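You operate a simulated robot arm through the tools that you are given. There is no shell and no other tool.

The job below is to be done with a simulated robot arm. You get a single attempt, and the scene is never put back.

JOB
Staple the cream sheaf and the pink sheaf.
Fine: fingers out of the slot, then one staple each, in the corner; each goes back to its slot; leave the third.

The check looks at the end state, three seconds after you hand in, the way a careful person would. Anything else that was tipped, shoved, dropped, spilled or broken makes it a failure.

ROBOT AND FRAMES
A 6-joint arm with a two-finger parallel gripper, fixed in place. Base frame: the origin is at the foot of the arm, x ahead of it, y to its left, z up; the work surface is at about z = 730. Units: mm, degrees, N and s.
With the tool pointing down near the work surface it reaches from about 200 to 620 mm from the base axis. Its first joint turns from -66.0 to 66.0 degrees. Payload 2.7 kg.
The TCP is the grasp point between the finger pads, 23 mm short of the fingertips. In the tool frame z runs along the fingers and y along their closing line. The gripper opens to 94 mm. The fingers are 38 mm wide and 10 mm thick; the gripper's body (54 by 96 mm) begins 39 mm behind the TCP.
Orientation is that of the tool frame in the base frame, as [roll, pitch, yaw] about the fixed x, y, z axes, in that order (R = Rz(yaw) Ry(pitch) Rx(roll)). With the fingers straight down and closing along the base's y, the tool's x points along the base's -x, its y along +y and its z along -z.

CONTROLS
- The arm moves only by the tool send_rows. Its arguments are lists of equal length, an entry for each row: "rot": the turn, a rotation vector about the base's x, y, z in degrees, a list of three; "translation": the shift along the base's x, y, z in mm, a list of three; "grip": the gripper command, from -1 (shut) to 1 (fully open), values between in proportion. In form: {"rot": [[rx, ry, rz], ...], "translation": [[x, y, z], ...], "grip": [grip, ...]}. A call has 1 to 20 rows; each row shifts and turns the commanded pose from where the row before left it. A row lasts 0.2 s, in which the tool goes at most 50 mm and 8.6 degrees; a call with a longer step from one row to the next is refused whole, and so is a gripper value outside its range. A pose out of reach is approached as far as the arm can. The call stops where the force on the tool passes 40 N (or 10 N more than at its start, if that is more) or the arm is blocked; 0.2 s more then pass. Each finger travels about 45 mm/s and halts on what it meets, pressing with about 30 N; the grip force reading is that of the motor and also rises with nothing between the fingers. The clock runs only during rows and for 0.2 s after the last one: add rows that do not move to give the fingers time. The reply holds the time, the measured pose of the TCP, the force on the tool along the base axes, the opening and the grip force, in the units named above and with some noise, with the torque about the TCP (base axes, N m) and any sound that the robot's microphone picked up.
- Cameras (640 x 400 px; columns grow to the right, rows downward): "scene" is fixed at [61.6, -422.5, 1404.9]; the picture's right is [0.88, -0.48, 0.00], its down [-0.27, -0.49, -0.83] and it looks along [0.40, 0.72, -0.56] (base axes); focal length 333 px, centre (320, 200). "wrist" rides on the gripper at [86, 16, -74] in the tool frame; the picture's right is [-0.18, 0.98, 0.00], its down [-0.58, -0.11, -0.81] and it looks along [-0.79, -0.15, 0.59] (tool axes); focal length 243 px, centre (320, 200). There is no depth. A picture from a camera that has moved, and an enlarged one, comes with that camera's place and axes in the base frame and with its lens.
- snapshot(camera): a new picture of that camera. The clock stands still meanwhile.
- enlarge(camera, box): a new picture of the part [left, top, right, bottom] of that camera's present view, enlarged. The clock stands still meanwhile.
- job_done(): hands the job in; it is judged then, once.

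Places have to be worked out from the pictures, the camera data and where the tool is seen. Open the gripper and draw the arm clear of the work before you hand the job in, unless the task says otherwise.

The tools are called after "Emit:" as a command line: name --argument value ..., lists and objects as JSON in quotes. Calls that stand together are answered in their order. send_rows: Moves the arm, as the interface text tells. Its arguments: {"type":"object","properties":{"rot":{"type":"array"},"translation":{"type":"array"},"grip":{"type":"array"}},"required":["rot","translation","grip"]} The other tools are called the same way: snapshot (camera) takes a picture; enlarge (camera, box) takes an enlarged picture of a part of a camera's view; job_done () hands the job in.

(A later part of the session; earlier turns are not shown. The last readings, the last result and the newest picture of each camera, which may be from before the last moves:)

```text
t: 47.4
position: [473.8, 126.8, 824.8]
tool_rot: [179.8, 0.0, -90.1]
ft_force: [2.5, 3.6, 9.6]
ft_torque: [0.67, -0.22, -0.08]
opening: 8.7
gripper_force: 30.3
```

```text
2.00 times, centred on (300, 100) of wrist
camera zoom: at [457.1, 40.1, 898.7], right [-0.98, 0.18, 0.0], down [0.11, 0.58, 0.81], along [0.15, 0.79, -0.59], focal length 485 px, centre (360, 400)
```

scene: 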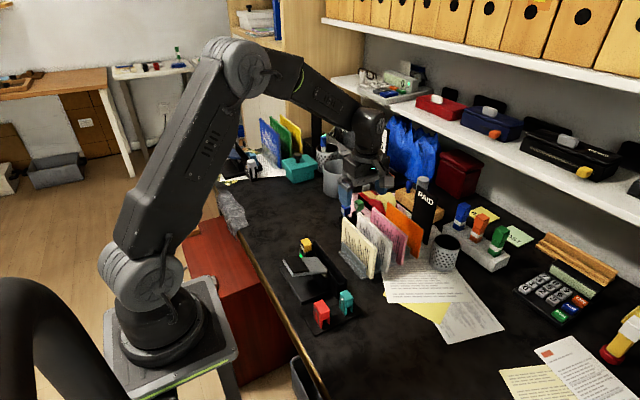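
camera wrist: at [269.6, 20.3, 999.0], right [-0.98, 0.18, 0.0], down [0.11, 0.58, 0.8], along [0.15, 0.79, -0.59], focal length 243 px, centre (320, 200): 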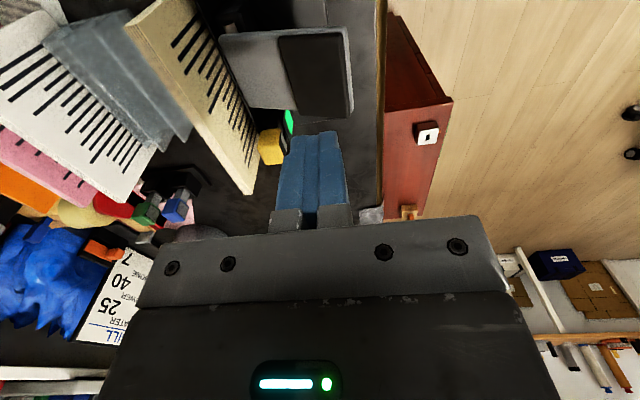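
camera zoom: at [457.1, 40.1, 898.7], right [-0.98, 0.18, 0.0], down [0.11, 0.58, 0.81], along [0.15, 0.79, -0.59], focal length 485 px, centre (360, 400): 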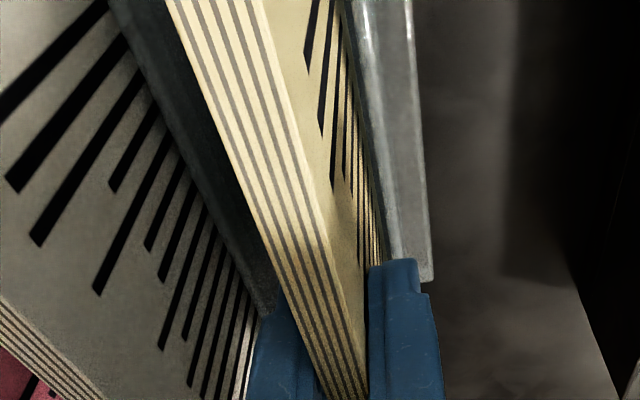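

The cream is back exactly as in the first picture. I open to about 28 mm and rise straight up.

Emit:
send_rows --rot '[[0, 0, 0], [0, 0, 0], [0, 0, 0], [0, 0, 0], [0, 0, 0], [0, 0, 0], [0, 0, 0], [0, 0, 0], [0, 0, 0], [0, 0, 0]]' --translation '[[0, 0, 0.5], [0, 0, 0], [0, 0, 0], [0, 0, 0], [0, 0, 5], [0, 0, 15], [0, 0, 25], [0, 0, 30], [0, 0, 25], [0, 0, 0]]' --grip '[-0.4, -0.4, -0.4, -0.4, -0.4, -0.4, -0.4, -0.4, -0.4, -0.4]'

Emit:
enlarge --camera "scene" --box '[330, 200, 430, 285]'

Emit:
snapshot --camera "wrist"

```text
t: 49.6
position: [472.1, 126.2, 925.7]
tool_rot: [179.9, -0.1, -90.0]
ft_force: [0.4, 0.4, -0.3]
ft_torque: [0.0, 0.0, 0.04]
opening: 28.4
gripper_force: 0.0
```

```text
4.71 times, centred on (380, 242) of scene
camera zoom: at [61.6, -422.5, 1404.9], right [0.88, -0.48, 0.0], down [-0.27, -0.49, -0.83], along [0.4, 0.72, -0.56], focal length 1568 px, centre (38, 0)
```

zoom: 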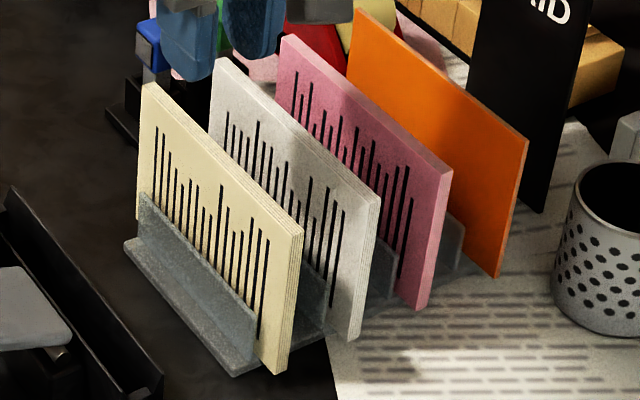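

```text
taken
camera wrist: at [455.3, 39.3, 1000.1], right [-0.98, 0.18, 0.0], down [0.11, 0.58, 0.81], along [0.15, 0.79, -0.59], focal length 243 px, centre (320, 200)
```

wrist: 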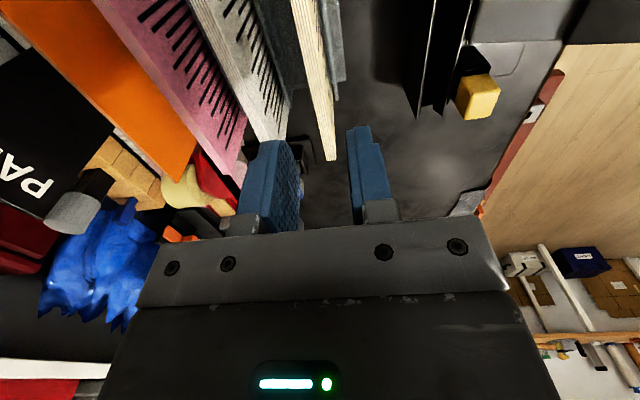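

The cream stands in its slot like before. Now I go over the pink sheaf at about x=578, keeping height, and check reach and alignment.

Emit:
send_rows --rot '[[0, 0, 0], [0, 0, 0], [0, 0, 0], [0, 0, 0], [0, 0, 0], [0, 0, 0]]' --translation '[[26, -1, 0], [26, -1, 0], [26, -1, 0], [26, -1, 0], [0, 0, -25], [0, 0, 0]]' --grip '[-0.2, -0.2, -0.2, -0.2, -0.2, -0.2]'

Emit:
snapshot --camera "wrist"

Emit:
enlarge --camera "wrist" --box '[200, 0, 440, 200]'

Emit:
enlarge --camera "scene" --box '[330, 170, 450, 280]'

```text
t: 51.0
position: [578.0, 121.5, 899.5]
tool_rot: [179.8, -0.2, -90.0]
ft_force: [-0.3, 1.2, -1.0]
ft_torque: [0.03, -0.01, 0.01]
opening: 37.6
gripper_force: 0.0
```

```text
taken
camera wrist: at [561.0, 35.4, 973.4], right [-0.98, 0.18, 0.0], down [0.11, 0.58, 0.81], along [0.15, 0.79, -0.59], focal length 243 px, centre (320, 200)
```

wrist: 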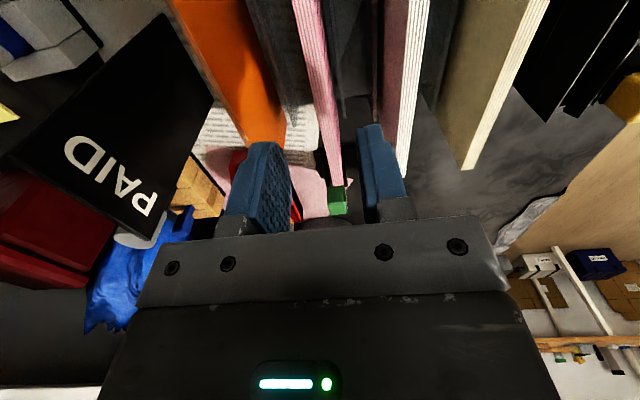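

```text
2.00 times, centred on (320, 100) of wrist
camera zoom: at [561.0, 35.4, 973.4], right [-0.98, 0.18, 0.0], down [0.11, 0.58, 0.81], along [0.15, 0.79, -0.59], focal length 485 px, centre (320, 400)
```

zoom: 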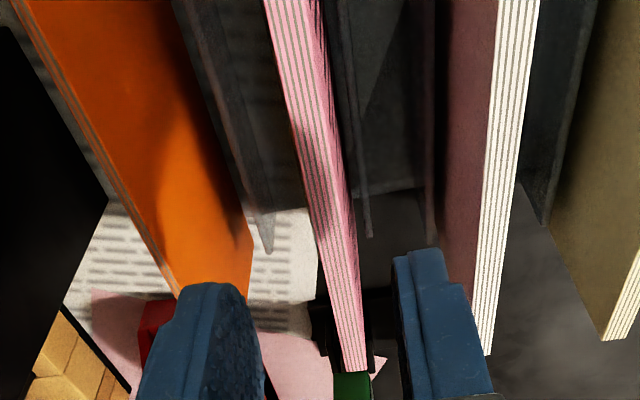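

```text
3.64 times, centred on (390, 225) of scene
camera zoom: at [61.6, -422.5, 1404.9], right [0.88, -0.48, 0.0], down [-0.27, -0.49, -0.83], along [0.4, 0.72, -0.56], focal length 1212 px, centre (66, 109)
```

zoom: 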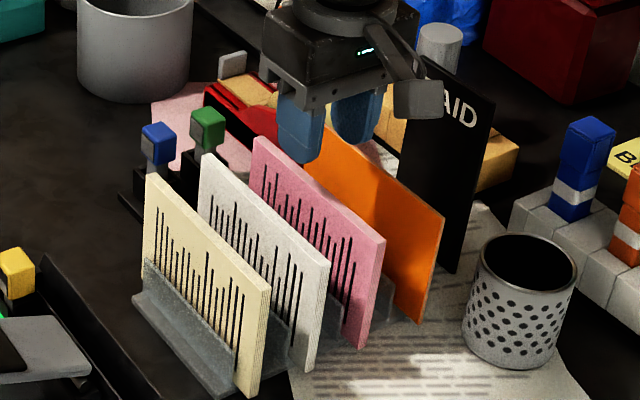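

The pink's top is about 3 mm toward −x of the grasp centre. I correct this and lower part way.

Emit:
send_rows --rot '[[0, 0, 0], [0, 0, 0], [0, 0, 0], [0, 0, 0]]' --translation '[[-3, 1, 0], [0, 0, -15], [0, 0, -15], [0, 0, 0]]' --grip '[-0.2, -0.2, -0.2, -0.2]'

Emit:
enlarge --camera "wrist" --box '[200, 0, 440, 200]'

Emit:
enlarge --camera "scene" --box '[350, 190, 430, 250]'

```text
t: 52.0
position: [573.9, 122.6, 869.3]
tool_rot: [179.8, -0.2, -90.0]
ft_force: [-0.2, -0.2, 0.6]
ft_torque: [-0.01, 0.02, -0.02]
opening: 37.6
gripper_force: 0.0
```

```text
2.00 times, centred on (320, 100) of wrist
camera zoom: at [557.8, 36.7, 943.3], right [-0.98, 0.18, 0.0], down [0.11, 0.58, 0.81], along [0.15, 0.79, -0.59], focal length 485 px, centre (320, 400)
```

zoom: 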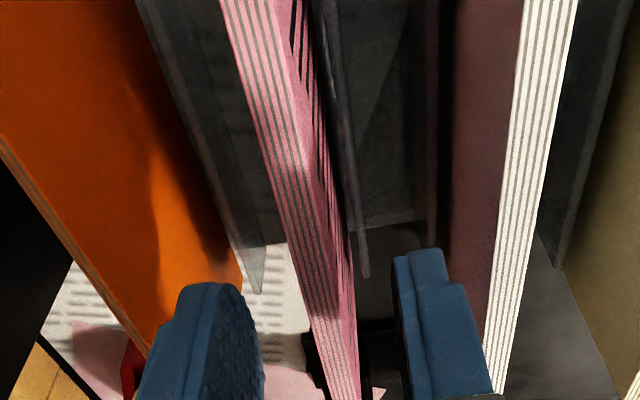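

```text
6.67 times, centred on (390, 220) of scene
camera zoom: at [61.6, -422.5, 1404.9], right [0.88, -0.48, 0.0], down [-0.27, -0.49, -0.83], along [0.4, 0.72, -0.56], focal length 2221 px, centre (-147, 67)
```

zoom: 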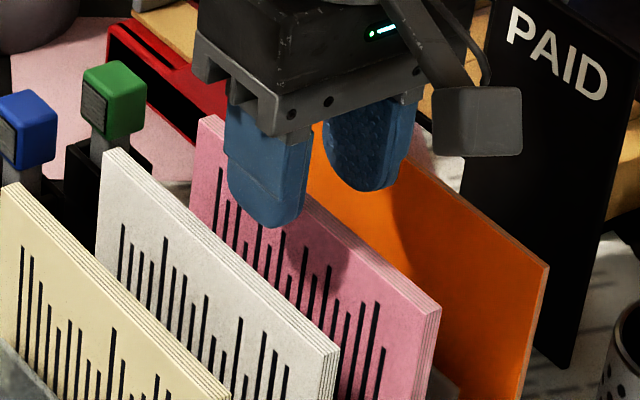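

Aligned within about 1 mm. I lower 39 mm to the grasp height.

Emit:
send_rows --rot '[[0, 0, 0], [0, 0, 0], [0, 0, 0], [0, 0, 0]]' --translation '[[0.5, 0, -15], [0, 0, -15], [0, 0, -9], [0, 0, 0]]' --grip '[-0.2, -0.2, -0.2, -0.2]'

Emit:
enlarge --camera "wrist" --box '[200, 0, 440, 200]'

Emit:
enlarge --camera "scene" --box '[350, 200, 430, 260]'

```text
t: 53.0
position: [575.7, 124.3, 831.0]
tool_rot: [179.9, -0.1, -90.0]
ft_force: [-0.7, -0.8, -0.4]
ft_torque: [0.0, 0.02, -0.02]
opening: 37.6
gripper_force: 0.0
```

```text
2.00 times, centred on (320, 100) of wrist
camera zoom: at [557.5, 37.6, 904.8], right [-0.98, 0.18, 0.0], down [0.11, 0.58, 0.81], along [0.15, 0.79, -0.59], focal length 485 px, centre (320, 400)
```

zoom: 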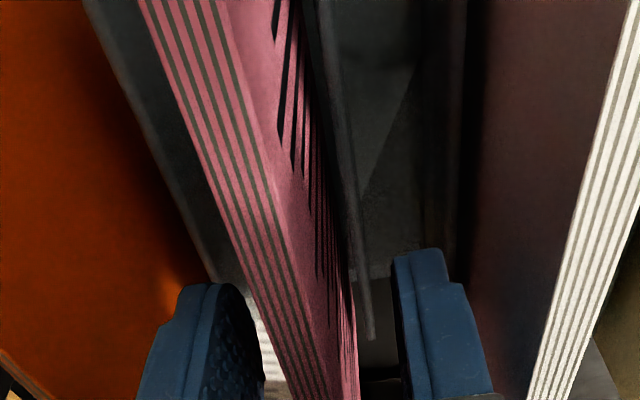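

```text
6.67 times, centred on (390, 230) of scene
camera zoom: at [61.6, -422.5, 1404.9], right [0.88, -0.48, 0.0], down [-0.27, -0.49, -0.83], along [0.4, 0.72, -0.56], focal length 2221 px, centre (-147, 0)
```

zoom: 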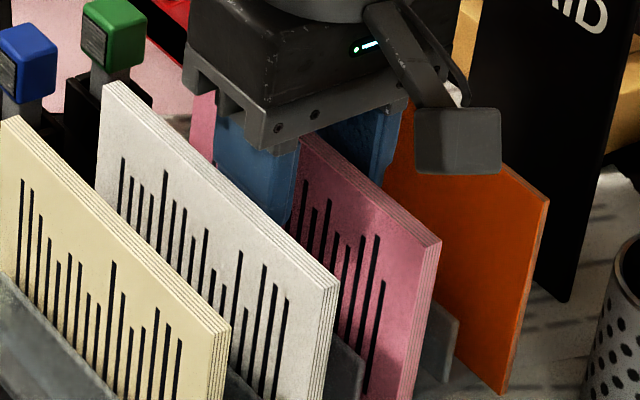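

Fingers straddle the pink. I close and lift slowly 25 mm.

Emit:
send_rows --rot '[[0, 0, 0], [0, 0, 0], [0, 0, 0], [0, 0, 0], [0, 0, 0], [0, 0, 0], [0, 0, 0], [0, 0, 0]]' --translation '[[0, 0, 0], [0, 0, 0], [0, 0, 0], [0, 0, 0], [0, 0, 5], [0, 0, 10], [0, 0, 10], [0, 0, 0]]' --grip '[-1, -1, -1, -1, -1, -1, -1, -1]'

Emit:
enlarge --camera "scene" --box '[330, 190, 450, 280]'

```text
t: 54.8
position: [575.0, 125.2, 856.4]
tool_rot: [179.8, 0.1, -90.0]
ft_force: [-0.5, -1.0, -1.1]
ft_torque: [-0.02, 0.0, 0.03]
opening: 8.5
gripper_force: 30.1
```

```text
4.44 times, centred on (390, 235) of scene
camera zoom: at [61.6, -422.5, 1404.9], right [0.88, -0.48, 0.0], down [-0.27, -0.49, -0.83], along [0.4, 0.72, -0.56], focal length 1481 px, centre (9, 44)
```

zoom: 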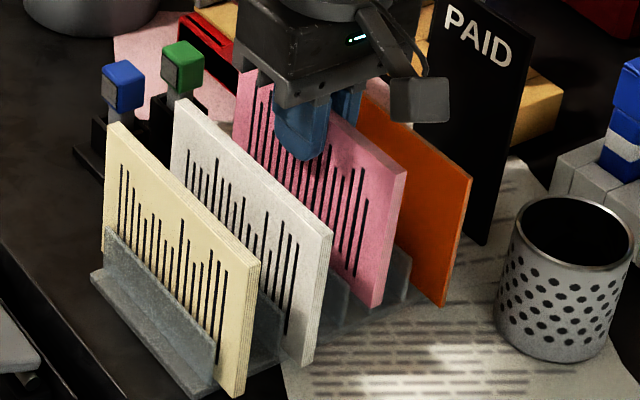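

The pink is held and rising freely. To cross over the white and cream I raise it so its bottom clears them by about 30 mm.

Emit:
send_rows --rot '[[0, 0, 0], [0, 0, 0], [0, 0, 0], [0, 0, 0], [0, 0, 0], [0, 0, 0]]' --translation '[[0, 0, 20], [0, 0, 25], [0, 0, 25], [0, 0, 25], [0, 0, 18], [0, 0, 0]]' --grip '[-1, -1, -1, -1, -1, -1]'

Emit:
enlarge --camera "scene" --box '[320, 150, 440, 280]'

```text
t: 56.2
position: [576.0, 125.8, 969.4]
tool_rot: [179.9, 0.0, -89.9]
ft_force: [-0.5, -0.7, -0.6]
ft_torque: [0.0, 0.02, -0.02]
opening: 8.6
gripper_force: 29.7
```

```text
3.08 times, centred on (380, 215) of scene
camera zoom: at [61.6, -422.5, 1404.9], right [0.88, -0.48, 0.0], down [-0.27, -0.49, -0.83], along [0.4, 0.72, -0.56], focal length 1025 px, centre (135, 154)
```

zoom: 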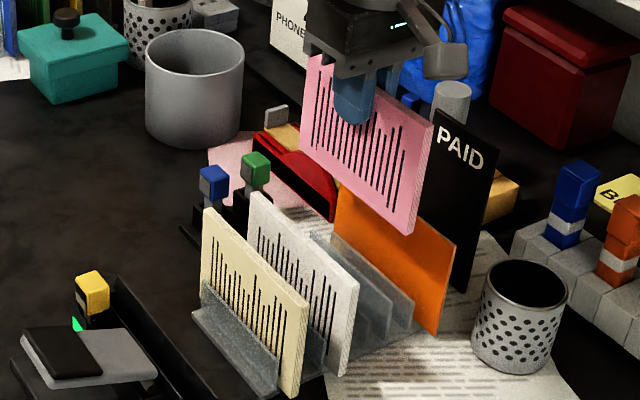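

Clear of everything. I carry it −175 mm in x to beside the slot and lower to z≈932 for the same alignment view as before.

Emit:
send_rows --rot '[[0, 0, 0], [0, 0, 0], [0, 0, 0], [0, 0, 0], [0, 0, 0], [0, 0, 0], [0, 0, 0], [0, 0, 0], [0, 0, 0]]' --translation '[[-25, 0, 0], [-30, 0, 0], [-30, 0, 0], [-30, 0, 0], [-30, 0, 0], [-30, 0, 0], [0, 0, -18], [0, 0, -18], [0, 0, 0]]' --grip '[-1, -1, -1, -1, -1, -1, -1, -1, -1]'

Emit:
enlarge --camera "wrist" --box '[300, 0, 420, 140]'

Emit:
enlarge --camera "scene" --box '[290, 190, 400, 300]'

```text
t: 58.2
position: [400.0, 123.4, 933.7]
tool_rot: [179.8, -0.1, -90.1]
ft_force: [-0.2, 0.3, -0.1]
ft_torque: [-0.03, -0.02, -0.01]
opening: 8.6
gripper_force: 29.9
```

```text
2.86 times, centred on (360, 70) of wrist
camera zoom: at [383.3, 36.8, 1006.6], right [-0.98, 0.18, 0.0], down [0.11, 0.58, 0.81], along [0.15, 0.79, -0.59], focal length 693 px, centre (206, 571)
```

zoom: 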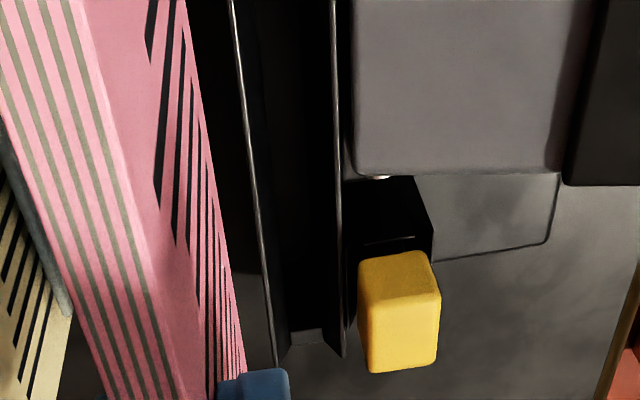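

```text
3.64 times, centred on (345, 245) of scene
camera zoom: at [61.6, -422.5, 1404.9], right [0.88, -0.48, 0.0], down [-0.27, -0.49, -0.83], along [0.4, 0.72, -0.56], focal length 1212 px, centre (229, 36)
```

zoom: 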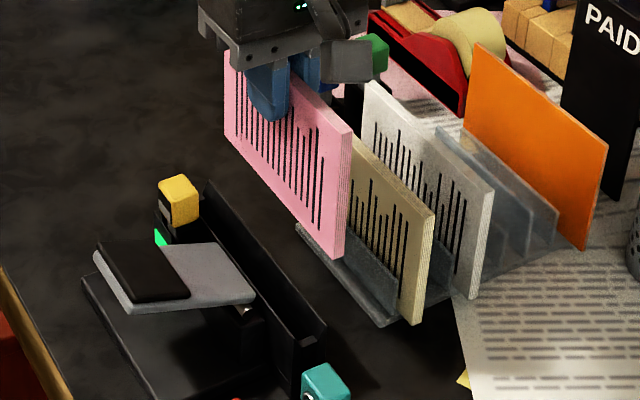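

Same view as before; the slot's centre is 25 mm to −x. I move there and lower to just above the walls.

Emit:
send_rows --rot '[[0, 0, 0], [0, 0, 0], [0, 0, 0], [0, 0, 0], [0, 0, 0], [0, 0, 0]]' --translation '[[-13, 0, 0], [-12, 0, 0], [0, 0, -16], [0, 0, -16], [0, 0, -16], [0, 0, 0]]' --grip '[-1, -1, -1, -1, -1, -1]'

Emit:
enlarge --camera "wrist" --box '[240, 0, 440, 160]'

Emit:
enlarge --camera "scene" --box '[290, 220, 370, 300]'

```text
t: 59.6
position: [373.6, 123.8, 885.1]
tool_rot: [179.9, -0.2, -90.0]
ft_force: [0.5, -0.2, -0.9]
ft_torque: [0.02, -0.02, 0.01]
opening: 8.6
gripper_force: 30.4
```

```text
2.50 times, centred on (340, 80) of wrist
camera zoom: at [357.2, 38.1, 959.2], right [-0.98, 0.18, 0.0], down [0.11, 0.58, 0.81], along [0.15, 0.79, -0.59], focal length 606 px, centre (270, 500)
```

zoom: 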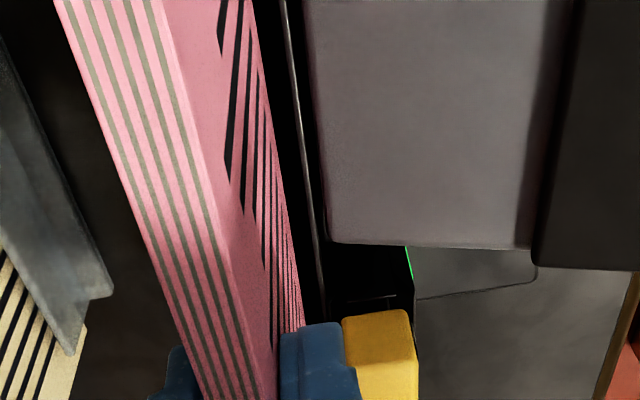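

```text
5.00 times, centred on (330, 260) of scene
camera zoom: at [61.6, -422.5, 1404.9], right [0.88, -0.48, 0.0], down [-0.27, -0.49, -0.83], along [0.4, 0.72, -0.56], focal length 1666 px, centre (270, -100)
```

zoom: 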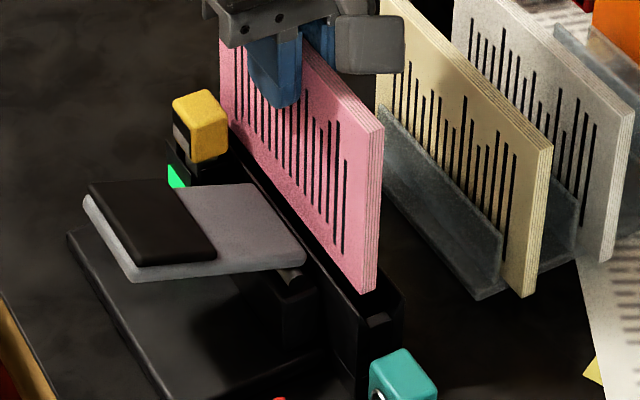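

Over the slot just as with the cream. I shift +1 mm and lower it between the walls, stopping short of the floor.

Emit:
send_rows --rot '[[0, 0, 0], [0, 0, 0], [0, 0, 0], [0, 0, 0], [0, 0, 0], [0, 0, 0]]' --translation '[[1, 0, -12], [0, 0, -12], [0, 0, -10], [0, 0, -6], [0, 0, -5], [0, 0, 0]]' --grip '[-1, -1, -1, -1, -1, -1]'

Emit:
enlarge --camera "scene" --box '[290, 220, 370, 300]'

Emit:
enlarge --camera "wrist" --box '[240, 0, 440, 160]'

```text
t: 61.0
position: [376.2, 124.0, 840.5]
tool_rot: [179.9, -0.1, -90.1]
ft_force: [-0.6, 0.0, -0.7]
ft_torque: [0.0, -0.03, -0.01]
opening: 8.8
gripper_force: 30.2
```

```text
5.00 times, centred on (330, 260) of scene
camera zoom: at [61.6, -422.5, 1404.9], right [0.88, -0.48, 0.0], down [-0.27, -0.49, -0.83], along [0.4, 0.72, -0.56], focal length 1666 px, centre (270, -100)
```

zoom: 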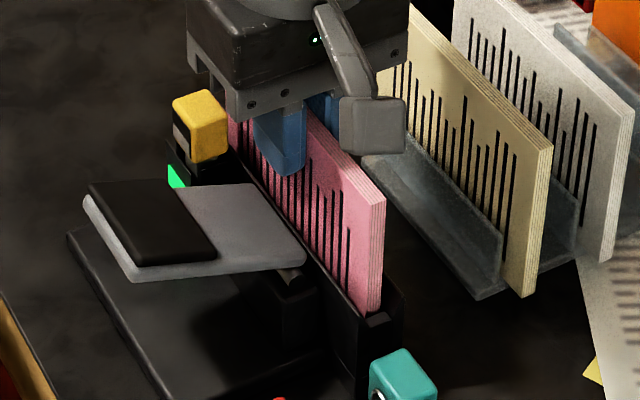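

```text
2.50 times, centred on (340, 80) of wrist
camera zoom: at [360.0, 37.6, 913.8], right [-0.98, 0.18, 0.0], down [0.11, 0.58, 0.81], along [0.15, 0.79, -0.59], focal length 606 px, centre (270, 500)
```

zoom: 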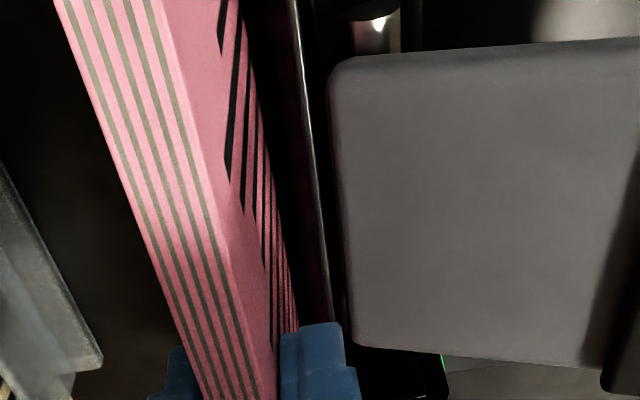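

Inside the slot with no contact. I slide gently toward the +y stop, 1 mm per row.

Emit:
send_rows --rot '[[0, 0, 0], [0, 0, 0], [0, 0, 0], [0, 0, 0], [0, 0, 0]]' --translation '[[-1, 1, 0], [0, 1, 0], [0, 1, 0], [0, 0.5, 0], [0, 0, 0]]' --grip '[-1, -1, -1, -1, -1]'

```text
t: 62.2
position: [376.5, 126.8, 840.5]
tool_rot: [179.8, -0.1, -90.0]
ft_force: [1.5, -12.0, 3.2]
ft_torque: [-0.52, -0.03, -0.03]
opening: 8.7
gripper_force: 30.6
```

The stop is met lightly (−12 N). I back off 0.8 mm and lower to the floor.

Emit:
send_rows --rot '[[0, 0, 0], [0, 0, 0], [0, 0, 0], [0, 0, 0], [0, 0, 0], [0, 0, 0]]' --translation '[[0, -0.8, 0], [0, 0, -2], [0, 0, -2], [0, 0, -1.5], [0, 0, -1], [0, 0, 0]]' --grip '[-1, -1, -1, -1, -1, -1]'

```text
t: 63.6
position: [375.8, 127.7, 833.5]
tool_rot: [-179.9, 0.1, -90.0]
ft_force: [-3.5, 9.3, 26.0]
ft_torque: [0.15, 0.25, -0.07]
opening: 8.7
gripper_force: 30.0
```

On the floor (26 N). I ease up 1.8 mm, open to about 24 mm, and check.

Emit:
send_rows --rot '[[0, 0, 0], [0, 0, 0], [0, 0, 0], [0, 0, 0], [0, 0, 0]]' --translation '[[0, 0, 1.8], [0, 0, 0], [0, 0, 0], [0, 0, 0], [0, 0, 0]]' --grip '[-1, -1, -0.49, -0.49, -0.49]'

Emit:
enlarge --camera "scene" --box '[290, 220, 370, 300]'

Emit:
enlarge --camera "wrist" --box '[240, 0, 440, 200]'

```text
t: 64.8
position: [375.2, 127.4, 835.1]
tool_rot: [179.8, -0.1, -90.0]
ft_force: [0.2, 0.1, 0.1]
ft_torque: [0.0, 0.01, 0.05]
opening: 24.2
gripper_force: 0.1
```

```text
5.00 times, centred on (330, 260) of scene
camera zoom: at [61.6, -422.5, 1404.9], right [0.88, -0.48, 0.0], down [-0.27, -0.49, -0.83], along [0.4, 0.72, -0.56], focal length 1666 px, centre (270, -100)
```

zoom: 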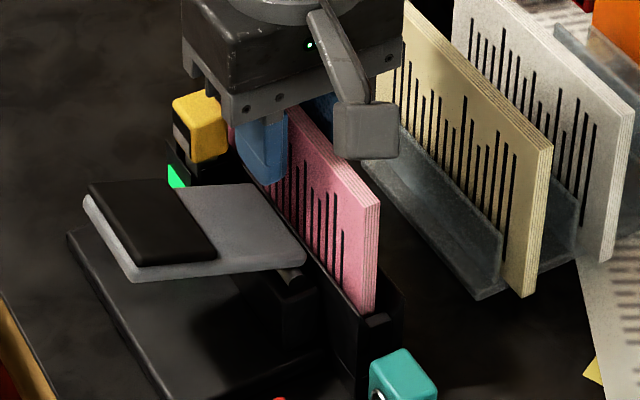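

```text
2.00 times, centred on (340, 100) of wrist
camera zoom: at [358.8, 40.6, 909.1], right [-0.98, 0.18, 0.0], down [0.11, 0.58, 0.81], along [0.15, 0.79, -0.59], focal length 485 px, centre (280, 400)
```

zoom: 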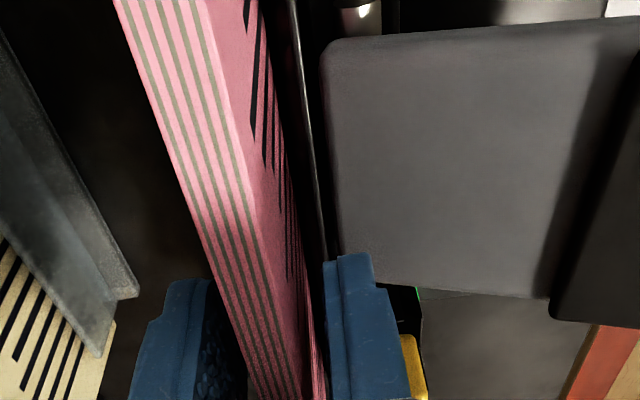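

Pink sits just as the cream did. I rise clear with the fingers, then move to over the lever pad.

Emit:
send_rows --rot '[[0, 0, 0], [0, 0, 0], [0, 0, 0], [0, 0, 0], [0, 0, 0], [0, 0, 0]]' --translation '[[0, 0, 10], [0, 0, 15], [0, 0, 20], [0, 0, 25], [0, 0, 28], [0, 0, 0]]' --grip '[-0.49, -0.49, -0.49, -0.49, -0.49, -0.49]'

Emit:
enlarge --camera "scene" --box '[290, 220, 370, 300]'

Emit:
enlarge --camera "wrist" --box '[240, 0, 440, 200]'

Emit:
enlarge --camera "scene" --box '[298, 238, 310, 254]'

```text
t: 66.2
position: [372.6, 128.3, 934.7]
tool_rot: [179.7, -0.1, -90.1]
ft_force: [0.0, 0.4, 0.7]
ft_torque: [-0.02, 0.0, 0.02]
opening: 23.9
gripper_force: 0.1
```

```text
5.00 times, centred on (330, 260) of scene
camera zoom: at [61.6, -422.5, 1404.9], right [0.88, -0.48, 0.0], down [-0.27, -0.49, -0.83], along [0.4, 0.72, -0.56], focal length 1666 px, centre (270, -100)
```

zoom: 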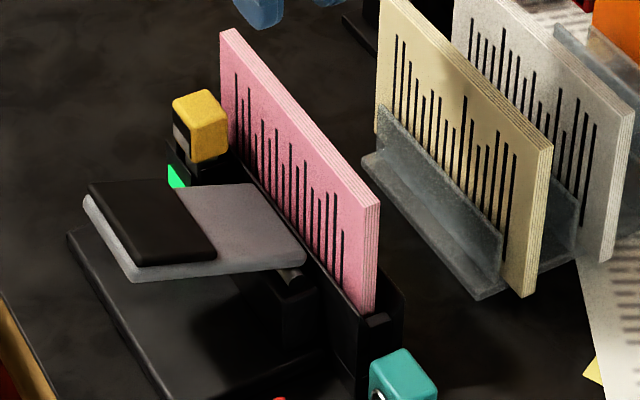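

```text
2.00 times, centred on (340, 100) of wrist
camera zoom: at [356.6, 41.2, 1009.1], right [-0.98, 0.18, 0.0], down [0.11, 0.58, 0.81], along [0.15, 0.79, -0.59], focal length 485 px, centre (280, 400)
```

zoom: 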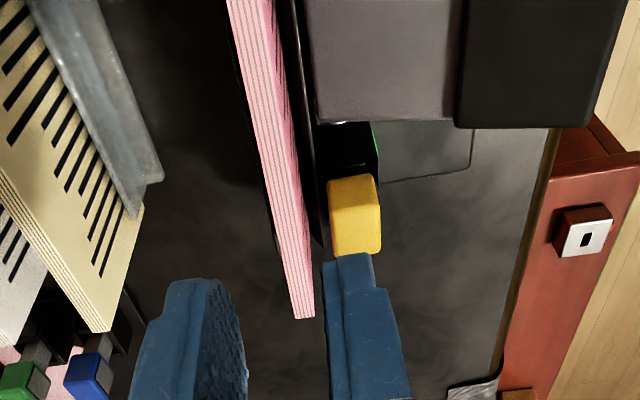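

```text
16.00 times, centred on (304, 246) of scene
camera zoom: at [61.6, -422.5, 1404.9], right [0.88, -0.48, 0.0], down [-0.27, -0.49, -0.83], along [0.4, 0.72, -0.56], focal length 5331 px, centre (576, -536)
```

zoom: 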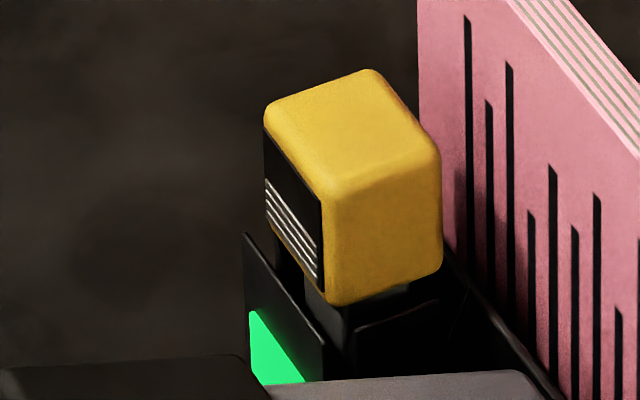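

Four staples, lamp green, pink upright in the slot. I shut the fingers and go over the pad as before.

Emit:
send_rows --rot '[[0, 0, 0], [0, 0, 0], [0, 0, 0], [0, 0, 0], [0, 0, 0], [0, 0, 0], [0, 0, 0], [0, 0, 0]]' --translation '[[-22, -5, 0], [-23, -5, 0], [-22, -4, 0], [-22, -4, 0], [0, 0, -25], [0, 0, -25], [0, 0, -22], [0, 0, 0]]' --grip '[-1, -1, -1, -1, -1, -1, -1, -1]'

Emit:
enlarge --camera "wrist" --box '[200, 0, 400, 200]'

```text
t: 68.0
position: [287.1, 108.7, 863.4]
tool_rot: [180.0, -0.1, -90.0]
ft_force: [-0.6, 0.7, 0.7]
ft_torque: [-0.01, 0.0, -0.01]
opening: 0.0
gripper_force: 29.7
```

```text
2.00 times, centred on (300, 100) of wrist
camera zoom: at [270.4, 22.5, 936.2], right [-0.98, 0.18, 0.0], down [0.11, 0.58, 0.81], along [0.15, 0.79, -0.59], focal length 485 px, centre (360, 400)
```

zoom: 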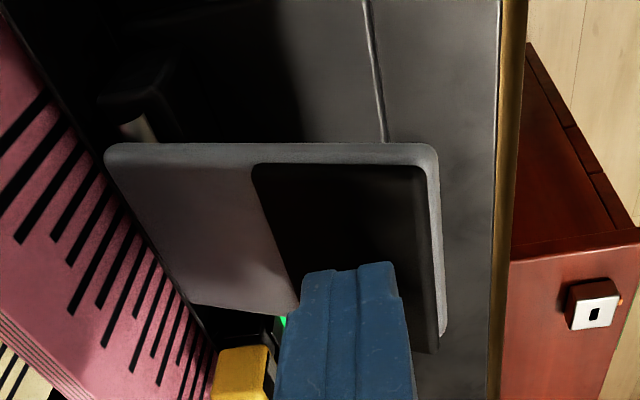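

Over the pad's middle. I press in one steady stroke, following the pad's arc, until the stop as before.

Emit:
send_rows --rot '[[0, 0, 0], [0, 0, 0], [0, 0, 0], [0, 0, 0], [0, 0, 0], [0, 0, 0], [0, 0, 0], [0, 0, 0], [0, 0, 0], [0, 0, 0], [0, 0, 0], [0, 0, 0], [0, 0, 0]]' --translation '[[-2, 0, -6], [0, 0, -5], [0, 0, -3], [-0.5, 0, -2.5], [-0.6, 0, -2.5], [-0.6, 0, -2.5], [-0.5, 0, -2.5], [-0.5, 0, -2.5], [-0.5, 0, -2], [-0.3, 0, -2], [-0.2, 0, -1.5], [0, 0, -1.5], [0, 0, -1.5]]' --grip '[-1, -1, -1, -1, -1, -1, -1, -1, -1, -1, -1, -1, -1]'

Emit:
enlarge --camera "scene" --box '[270, 210, 370, 310]'

```text
t: 70.5
position: [281.4, 106.4, 831.6]
tool_rot: [179.8, 0.0, -90.0]
ft_force: [-3.5, -1.9, 19.1]
ft_torque: [-0.03, 0.24, 0.03]
opening: 0.0
gripper_force: 29.7
stopped in row 12: the force on the tool passed its limit at 44 N (the readings are from after the stop); the commanded pose is now the measured one
```

```text
4.00 times, centred on (320, 260) of scene
camera zoom: at [61.3, -422.6, 1404.9], right [0.88, -0.48, 0.0], down [-0.27, -0.49, -0.83], along [0.4, 0.72, -0.56], focal length 1333 px, centre (320, -40)
```

zoom: 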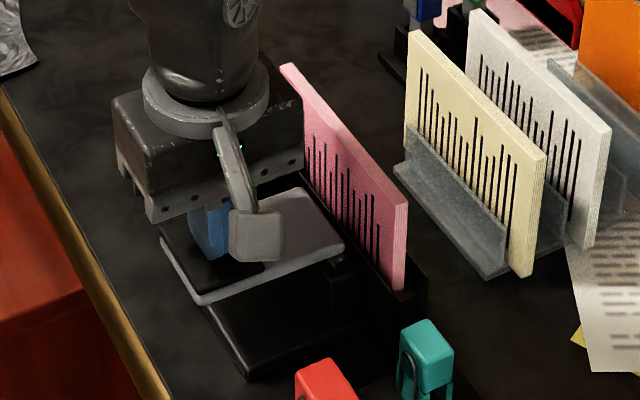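

Stopped at the same height (44 N). As with the cream, I push once more against the stop without releasing, then let the lever up and check the window.

Emit:
send_rows --rot '[[0, 0, 0], [0, 0, 0], [0, 0, 0], [0, 0, 0]]' --translation '[[0, 0, -1], [0, 0, -1], [0, 0, -1], [0, 0, 0]]' --grip '[-1, -1, -1, -1]'

Emit:
send_rows --rot '[[0, 0, 0], [0, 0, 0], [0, 0, 0], [0, 0, 0], [0, 0, 0], [0, 0, 0], [0, 0, 0]]' --translation '[[0, 0, 5], [0, 0, 5], [0, 0, 5], [0, 0, 10], [0, 0, 30], [0, 0, 45], [0, 0, 0]]' --grip '[-1, -1, -1, -1, -1, -1, -1]'

Emit:
enlarge --camera "scene" --box '[298, 238, 310, 254]'

Emit:
enlarge --camera "scene" --box '[270, 210, 370, 310]'

```text
t: 70.9
position: [280.3, 106.5, 830.9]
tool_rot: [179.9, 0.0, -90.0]
ft_force: [-4.4, -0.6, 20.2]
ft_torque: [0.02, 0.23, 0.0]
opening: 0.1
gripper_force: 30.1
stopped in row 2: the force on the tool passed its limit at 44 N (the readings are from after the stop); the commanded pose is now the measured one
```

```text
t: 72.5
position: [280.7, 104.9, 932.6]
tool_rot: [179.7, -0.1, -90.0]
ft_force: [-0.8, 0.2, 0.9]
ft_torque: [-0.02, 0.0, -0.02]
opening: 0.0
gripper_force: 29.7
```

```text
16.00 times, centred on (304, 246) of scene
camera zoom: at [61.6, -422.5, 1404.9], right [0.88, -0.48, 0.0], down [-0.27, -0.49, -0.83], along [0.4, 0.72, -0.56], focal length 5331 px, centre (576, -536)
```

zoom: 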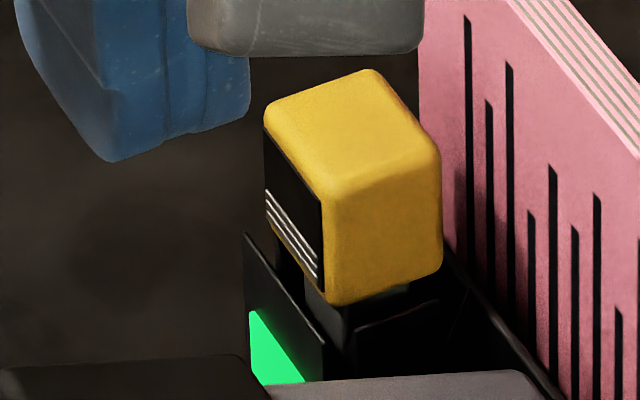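

```text
4.00 times, centred on (320, 260) of scene
camera zoom: at [61.6, -422.5, 1404.9], right [0.88, -0.48, 0.0], down [-0.27, -0.49, -0.83], along [0.4, 0.72, -0.56], focal length 1333 px, centre (320, -40)
```

zoom: 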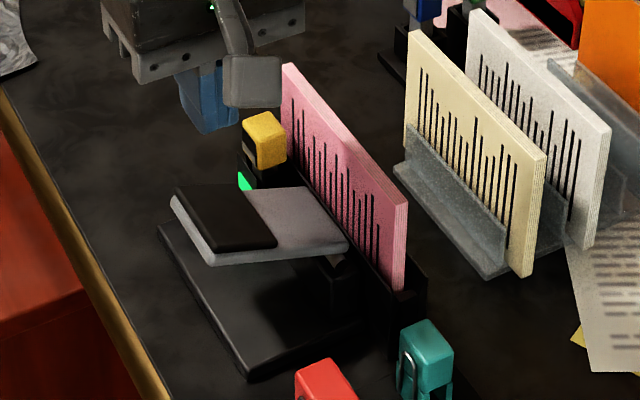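

The window now shows three staples: one more was used. I go back above the pink with fingers open 32 mm and check alignment.

Emit:
send_rows --rot '[[0, 0, 0], [0, 0, 0], [0, 0, 0], [0, 0, 0], [0, 0, 0], [0, 0, 0]]' --translation '[[23, 6, 0], [23, 5, 0], [23, 5, 0], [24, 5, 0], [0, 0, -25], [0, 0, 0]]' --grip '[-0.32, -0.32, -0.32, -0.32, -0.32, -0.32]'

Emit:
enlarge --camera "wrist" --box '[240, 0, 440, 200]'

```text
t: 73.9
position: [374.0, 125.9, 906.4]
tool_rot: [179.9, -0.1, -89.9]
ft_force: [0.5, 0.0, -0.6]
ft_torque: [-0.01, -0.03, -0.03]
opening: 31.9
gripper_force: 0.0
```

```text
2.00 times, centred on (340, 100) of wrist
camera zoom: at [357.5, 40.1, 980.2], right [-0.98, 0.18, 0.0], down [0.11, 0.58, 0.81], along [0.15, 0.79, -0.59], focal length 485 px, centre (280, 400)
```

zoom: 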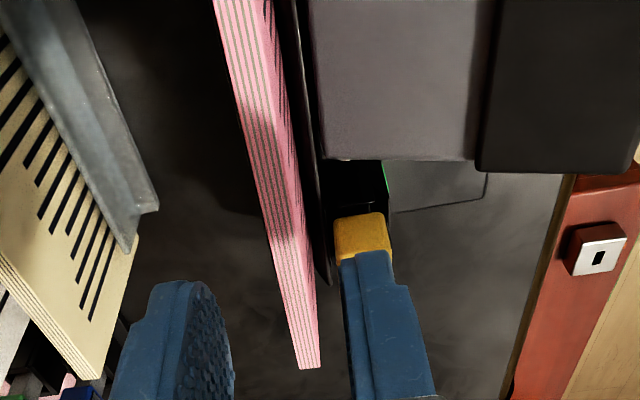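

Centred. I descend 72 mm, close, and lift 25 mm slowly.

Emit:
send_rows --rot '[[0, 0, 0], [0, 0, 0], [0, 0, 0], [0, 0, 0], [0, 0, 0], [0, 0, 0], [0, 0, 0], [0, 0, 0], [0, 0, 0], [0, 0, 0], [0, 0, 0], [0, 0, 0], [0, 0, 0]]' --translation '[[0, 1, -15], [0, 0, -20], [0, 0, -18], [0, 0, -12], [0, 0, -7], [0, 0, 0], [0, 0, 0], [0, 0, 0], [0, 0, 0], [0, 0, 5], [0, 0, 10], [0, 0, 10], [0, 0, 0]]' --grip '[-0.32, -0.32, -0.32, -0.32, -0.32, -0.32, -1, -1, -1, -1, -1, -1, -1]'

Emit:
enlarge --camera "scene" --box '[290, 210, 370, 300]'

```text
t: 76.7
position: [373.0, 129.0, 858.2]
tool_rot: [179.9, 0.0, -90.0]
ft_force: [1.8, 0.3, -1.3]
ft_torque: [0.02, -0.15, 0.05]
opening: 8.6
gripper_force: 29.9
```

```text
4.44 times, centred on (330, 255) of scene
camera zoom: at [61.6, -422.5, 1404.9], right [0.88, -0.48, 0.0], down [-0.27, -0.49, -0.83], along [0.4, 0.72, -0.56], focal length 1481 px, centre (276, -44)
```

zoom: 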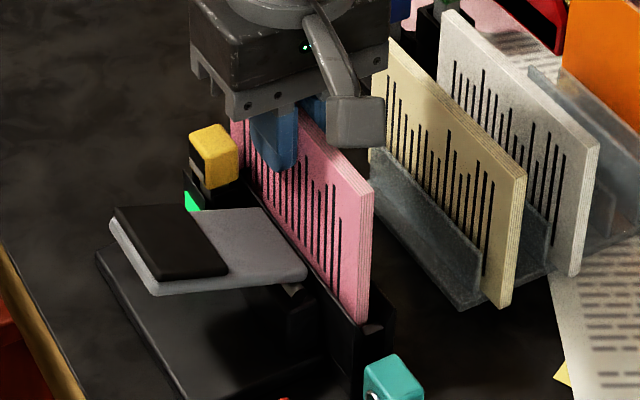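

The pink is gripped and rising. I lift it clear to carrying height (bottom about 30 mm above the other sheaves) and inspect the corner.

Emit:
send_rows --rot '[[0, 0, 0], [0, 0, 0], [0, 0, 0], [0, 0, 0], [0, 0, 0], [0, 0, 0], [0, 0, 0]]' --translation '[[0, 0, 15], [0, 0, 20], [0, 0, 20], [0, 0, 20], [0, 0, 20], [0, 0, 17], [0, 0, 0]]' --grip '[-1, -1, -1, -1, -1, -1, -1]'

Emit:
enlarge --camera "scene" --box '[300, 185, 380, 265]'

Emit:
enlarge --camera "scene" --box '[305, 200, 335, 230]'

```text
t: 78.3
position: [371.8, 129.0, 971.1]
tool_rot: [179.9, 0.0, -90.1]
ft_force: [0.0, 0.7, -0.7]
ft_torque: [0.02, 0.02, 0.01]
opening: 8.8
gripper_force: 30.3
```

```text
5.00 times, centred on (340, 225) of scene
camera zoom: at [61.6, -422.5, 1404.9], right [0.88, -0.48, 0.0], down [-0.27, -0.49, -0.83], along [0.4, 0.72, -0.56], focal length 1666 px, centre (220, 75)
```

zoom: 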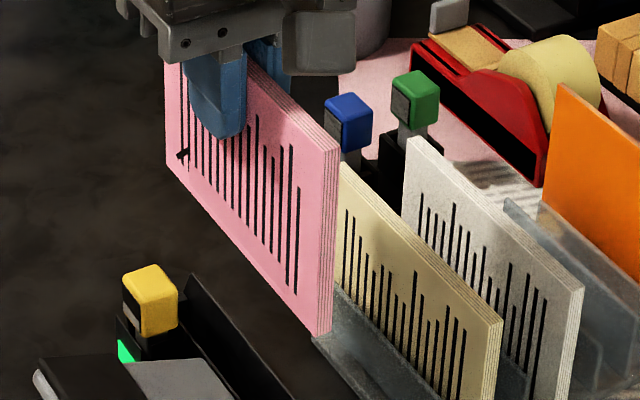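

```text
13.33 times, centred on (320, 215) of scene
camera zoom: at [61.6, -422.5, 1404.9], right [0.88, -0.48, 0.0], down [-0.27, -0.49, -0.83], along [0.4, 0.72, -0.56], focal length 4442 px, centre (320, 0)
```

zoom: 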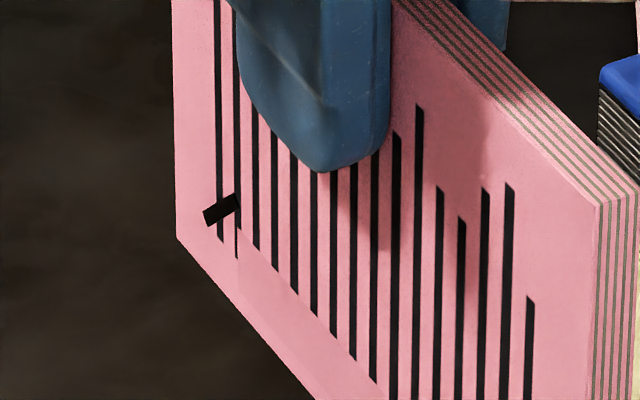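

The pink has one staple in its corner too. I carry it back over to its slot at x≈574 at this height.

Emit:
send_rows --rot '[[0, 0, 0], [0, 0, 0], [0, 0, 0], [0, 0, 0], [0, 0, 0], [0, 0, 0], [0, 0, 0], [0, 0, 0], [0, 0, 0]]' --translation '[[25, -0.5, 0], [30, -0.5, 0], [30, -0.5, 0], [30, -0.5, 0], [30, -0.5, 0], [30, -0.5, 0], [26, 0, 0], [0, 0, 0], [0, 0, 0]]' --grip '[-1, -1, -1, -1, -1, -1, -1, -1, -1]'

Emit:
enlarge --camera "wrist" --box '[200, 0, 440, 200]'

Emit:
enlarge --camera "scene" --box '[330, 170, 450, 280]'

```text
t: 80.3
position: [574.4, 122.4, 971.3]
tool_rot: [-180.0, -0.1, -90.0]
ft_force: [0.5, 0.3, -1.2]
ft_torque: [-0.01, -0.02, 0.0]
opening: 8.7
gripper_force: 30.0
```

```text
2.00 times, centred on (320, 100) of wrist
camera zoom: at [557.2, 36.3, 1045.3], right [-0.98, 0.18, 0.0], down [0.11, 0.58, 0.81], along [0.15, 0.79, -0.59], focal length 485 px, centre (320, 400)
```

zoom: 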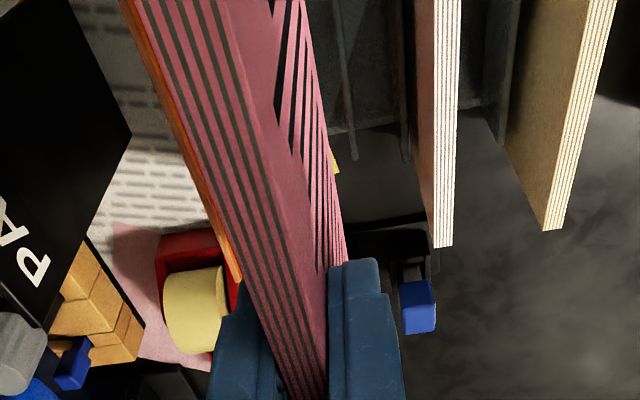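

```text
3.64 times, centred on (390, 225) of scene
camera zoom: at [61.6, -422.5, 1404.9], right [0.88, -0.48, 0.0], down [-0.27, -0.49, -0.83], along [0.4, 0.72, -0.56], focal length 1212 px, centre (66, 109)
```

zoom: 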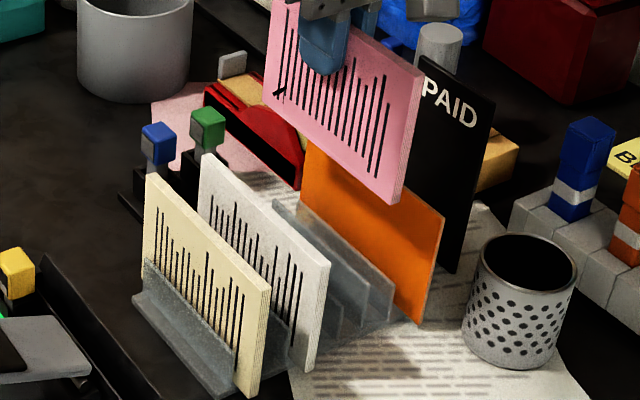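

Now 1.8 mm short in x and 2 mm in y of where it came from (slot plates at x≈564 and 587). I correct and lower to just above the plates.

Emit:
send_rows --rot '[[0, 0, 0], [0, 0, 0], [0, 0, 0], [0, 0, 0], [0, 0, 0], [0, 0, 0], [0, 0, 0]]' --translation '[[1.8, 2, 0], [0, 0, -20], [0, 0, -22], [0, 0, -22], [0, 0, -20], [0, 0, -10], [0, 0, 0]]' --grip '[-1, -1, -1, -1, -1, -1, -1]'

Emit:
enlarge --camera "wrist" --box '[200, 0, 440, 200]'

Emit:
enlarge --camera "scene" --box '[350, 195, 430, 275]'

```text
t: 81.9
position: [576.0, 128.4, 878.8]
tool_rot: [180.0, 0.0, -90.0]
ft_force: [-0.5, -0.7, -1.2]
ft_torque: [-0.04, 0.01, 0.0]
opening: 8.8
gripper_force: 30.1
```

```text
2.00 times, centred on (320, 100) of wrist
camera zoom: at [559.2, 41.7, 952.4], right [-0.98, 0.18, 0.0], down [0.11, 0.58, 0.81], along [0.15, 0.79, -0.59], focal length 485 px, centre (320, 400)
```

zoom: 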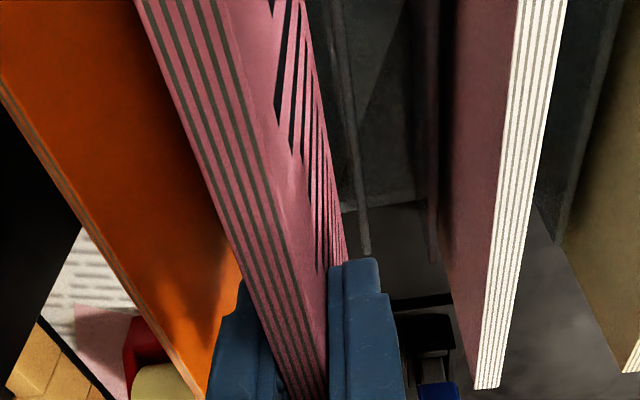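

```text
5.00 times, centred on (390, 235) of scene
camera zoom: at [61.6, -422.5, 1404.9], right [0.88, -0.48, 0.0], down [-0.27, -0.49, -0.83], along [0.4, 0.72, -0.56], focal length 1666 px, centre (-30, 25)
```

zoom: 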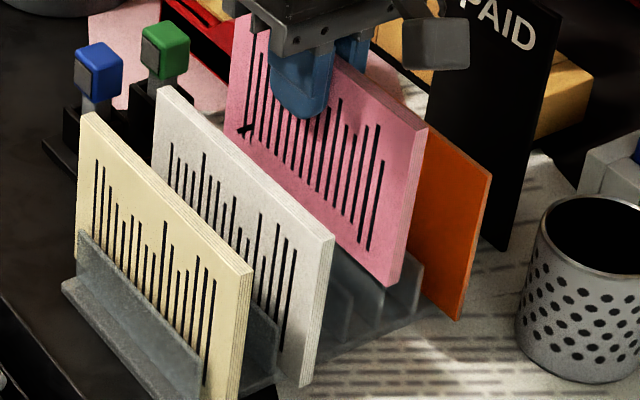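

Centred between plates (front plate at x≈564, sheaf face ≈571). I correct y by −3 and lower into the slot.

Emit:
send_rows --rot '[[0, 0, 0], [0, 0, 0], [0, 0, 0], [0, 0, 0], [0, 0, 0], [0, 0, 0]]' --translation '[[0, -3, 0], [0, 0, -10], [0, 0, -10], [0, 0, -10], [0, 0, -7], [0, 0, 0]]' --grip '[-1, -1, -1, -1, -1, -1]'

Emit:
enlarge --camera "scene" --box '[330, 200, 430, 285]'

Emit:
enlarge --camera "wrist" --box '[200, 0, 440, 200]'

```text
t: 83.3
position: [575.4, 125.6, 840.6]
tool_rot: [179.8, 0.0, -89.9]
ft_force: [1.1, -0.8, -0.6]
ft_torque: [0.02, -0.02, -0.01]
opening: 8.5
gripper_force: 30.1
```

```text
4.71 times, centred on (380, 242) of scene
camera zoom: at [61.6, -422.5, 1404.9], right [0.88, -0.48, 0.0], down [-0.27, -0.49, -0.83], along [0.4, 0.72, -0.56], focal length 1568 px, centre (38, 0)
```

zoom: 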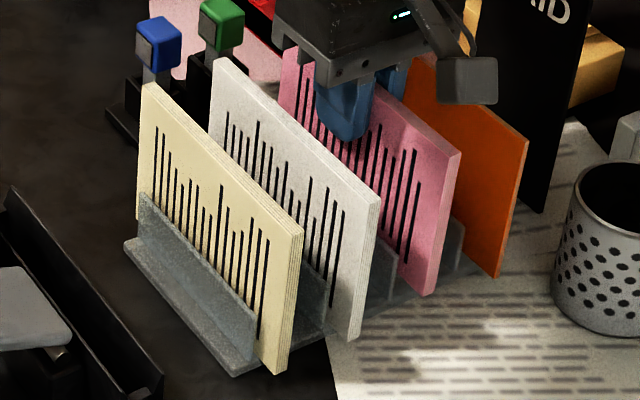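

```text
2.00 times, centred on (320, 100) of wrist
camera zoom: at [559.3, 39.8, 914.5], right [-0.98, 0.18, 0.0], down [0.11, 0.58, 0.81], along [0.15, 0.79, -0.59], focal length 485 px, centre (320, 400)
```

zoom: 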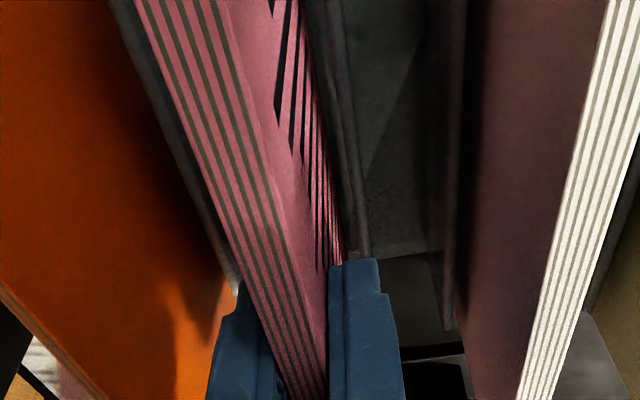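

In its slot and matching the original view apart from about 10 mm of height. I lower in small steps.

Emit:
send_rows --rot '[[0, 0, 0], [0, 0, 0], [0, 0, 0], [0, 0, 0], [0, 0, 0], [0, 0, 0]]' --translation '[[-1, 0, -1.5], [0, 0, -1.5], [0, 0, -1.5], [0, 0, -1.5], [0, 0, -1], [0, 0, 0]]' --grip '[-1, -1, -1, -1, -1, -1]'

```text
t: 84.7
position: [576.4, 125.4, 833.5]
tool_rot: [179.9, 0.0, -90.0]
ft_force: [-0.9, 0.0, -1.5]
ft_torque: [0.04, 0.02, -0.02]
opening: 8.7
gripper_force: 29.9
```

No contact yet at z≈833.5. I go on in 1 mm steps.

Emit:
send_rows --rot '[[0, 0, 0], [0, 0, 0], [0, 0, 0], [0, 0, 0]]' --translation '[[0, 0, -1], [0, 0, -1], [0, 0, -1], [0, 0, 0]]' --grip '[-1, -1, -1, -1]'

```text
t: 85.7
position: [575.7, 126.6, 830.8]
tool_rot: [179.9, 0.0, -90.0]
ft_force: [-0.4, -0.2, -1.3]
ft_torque: [-0.01, 0.0, 0.02]
opening: 8.6
gripper_force: 29.9
```

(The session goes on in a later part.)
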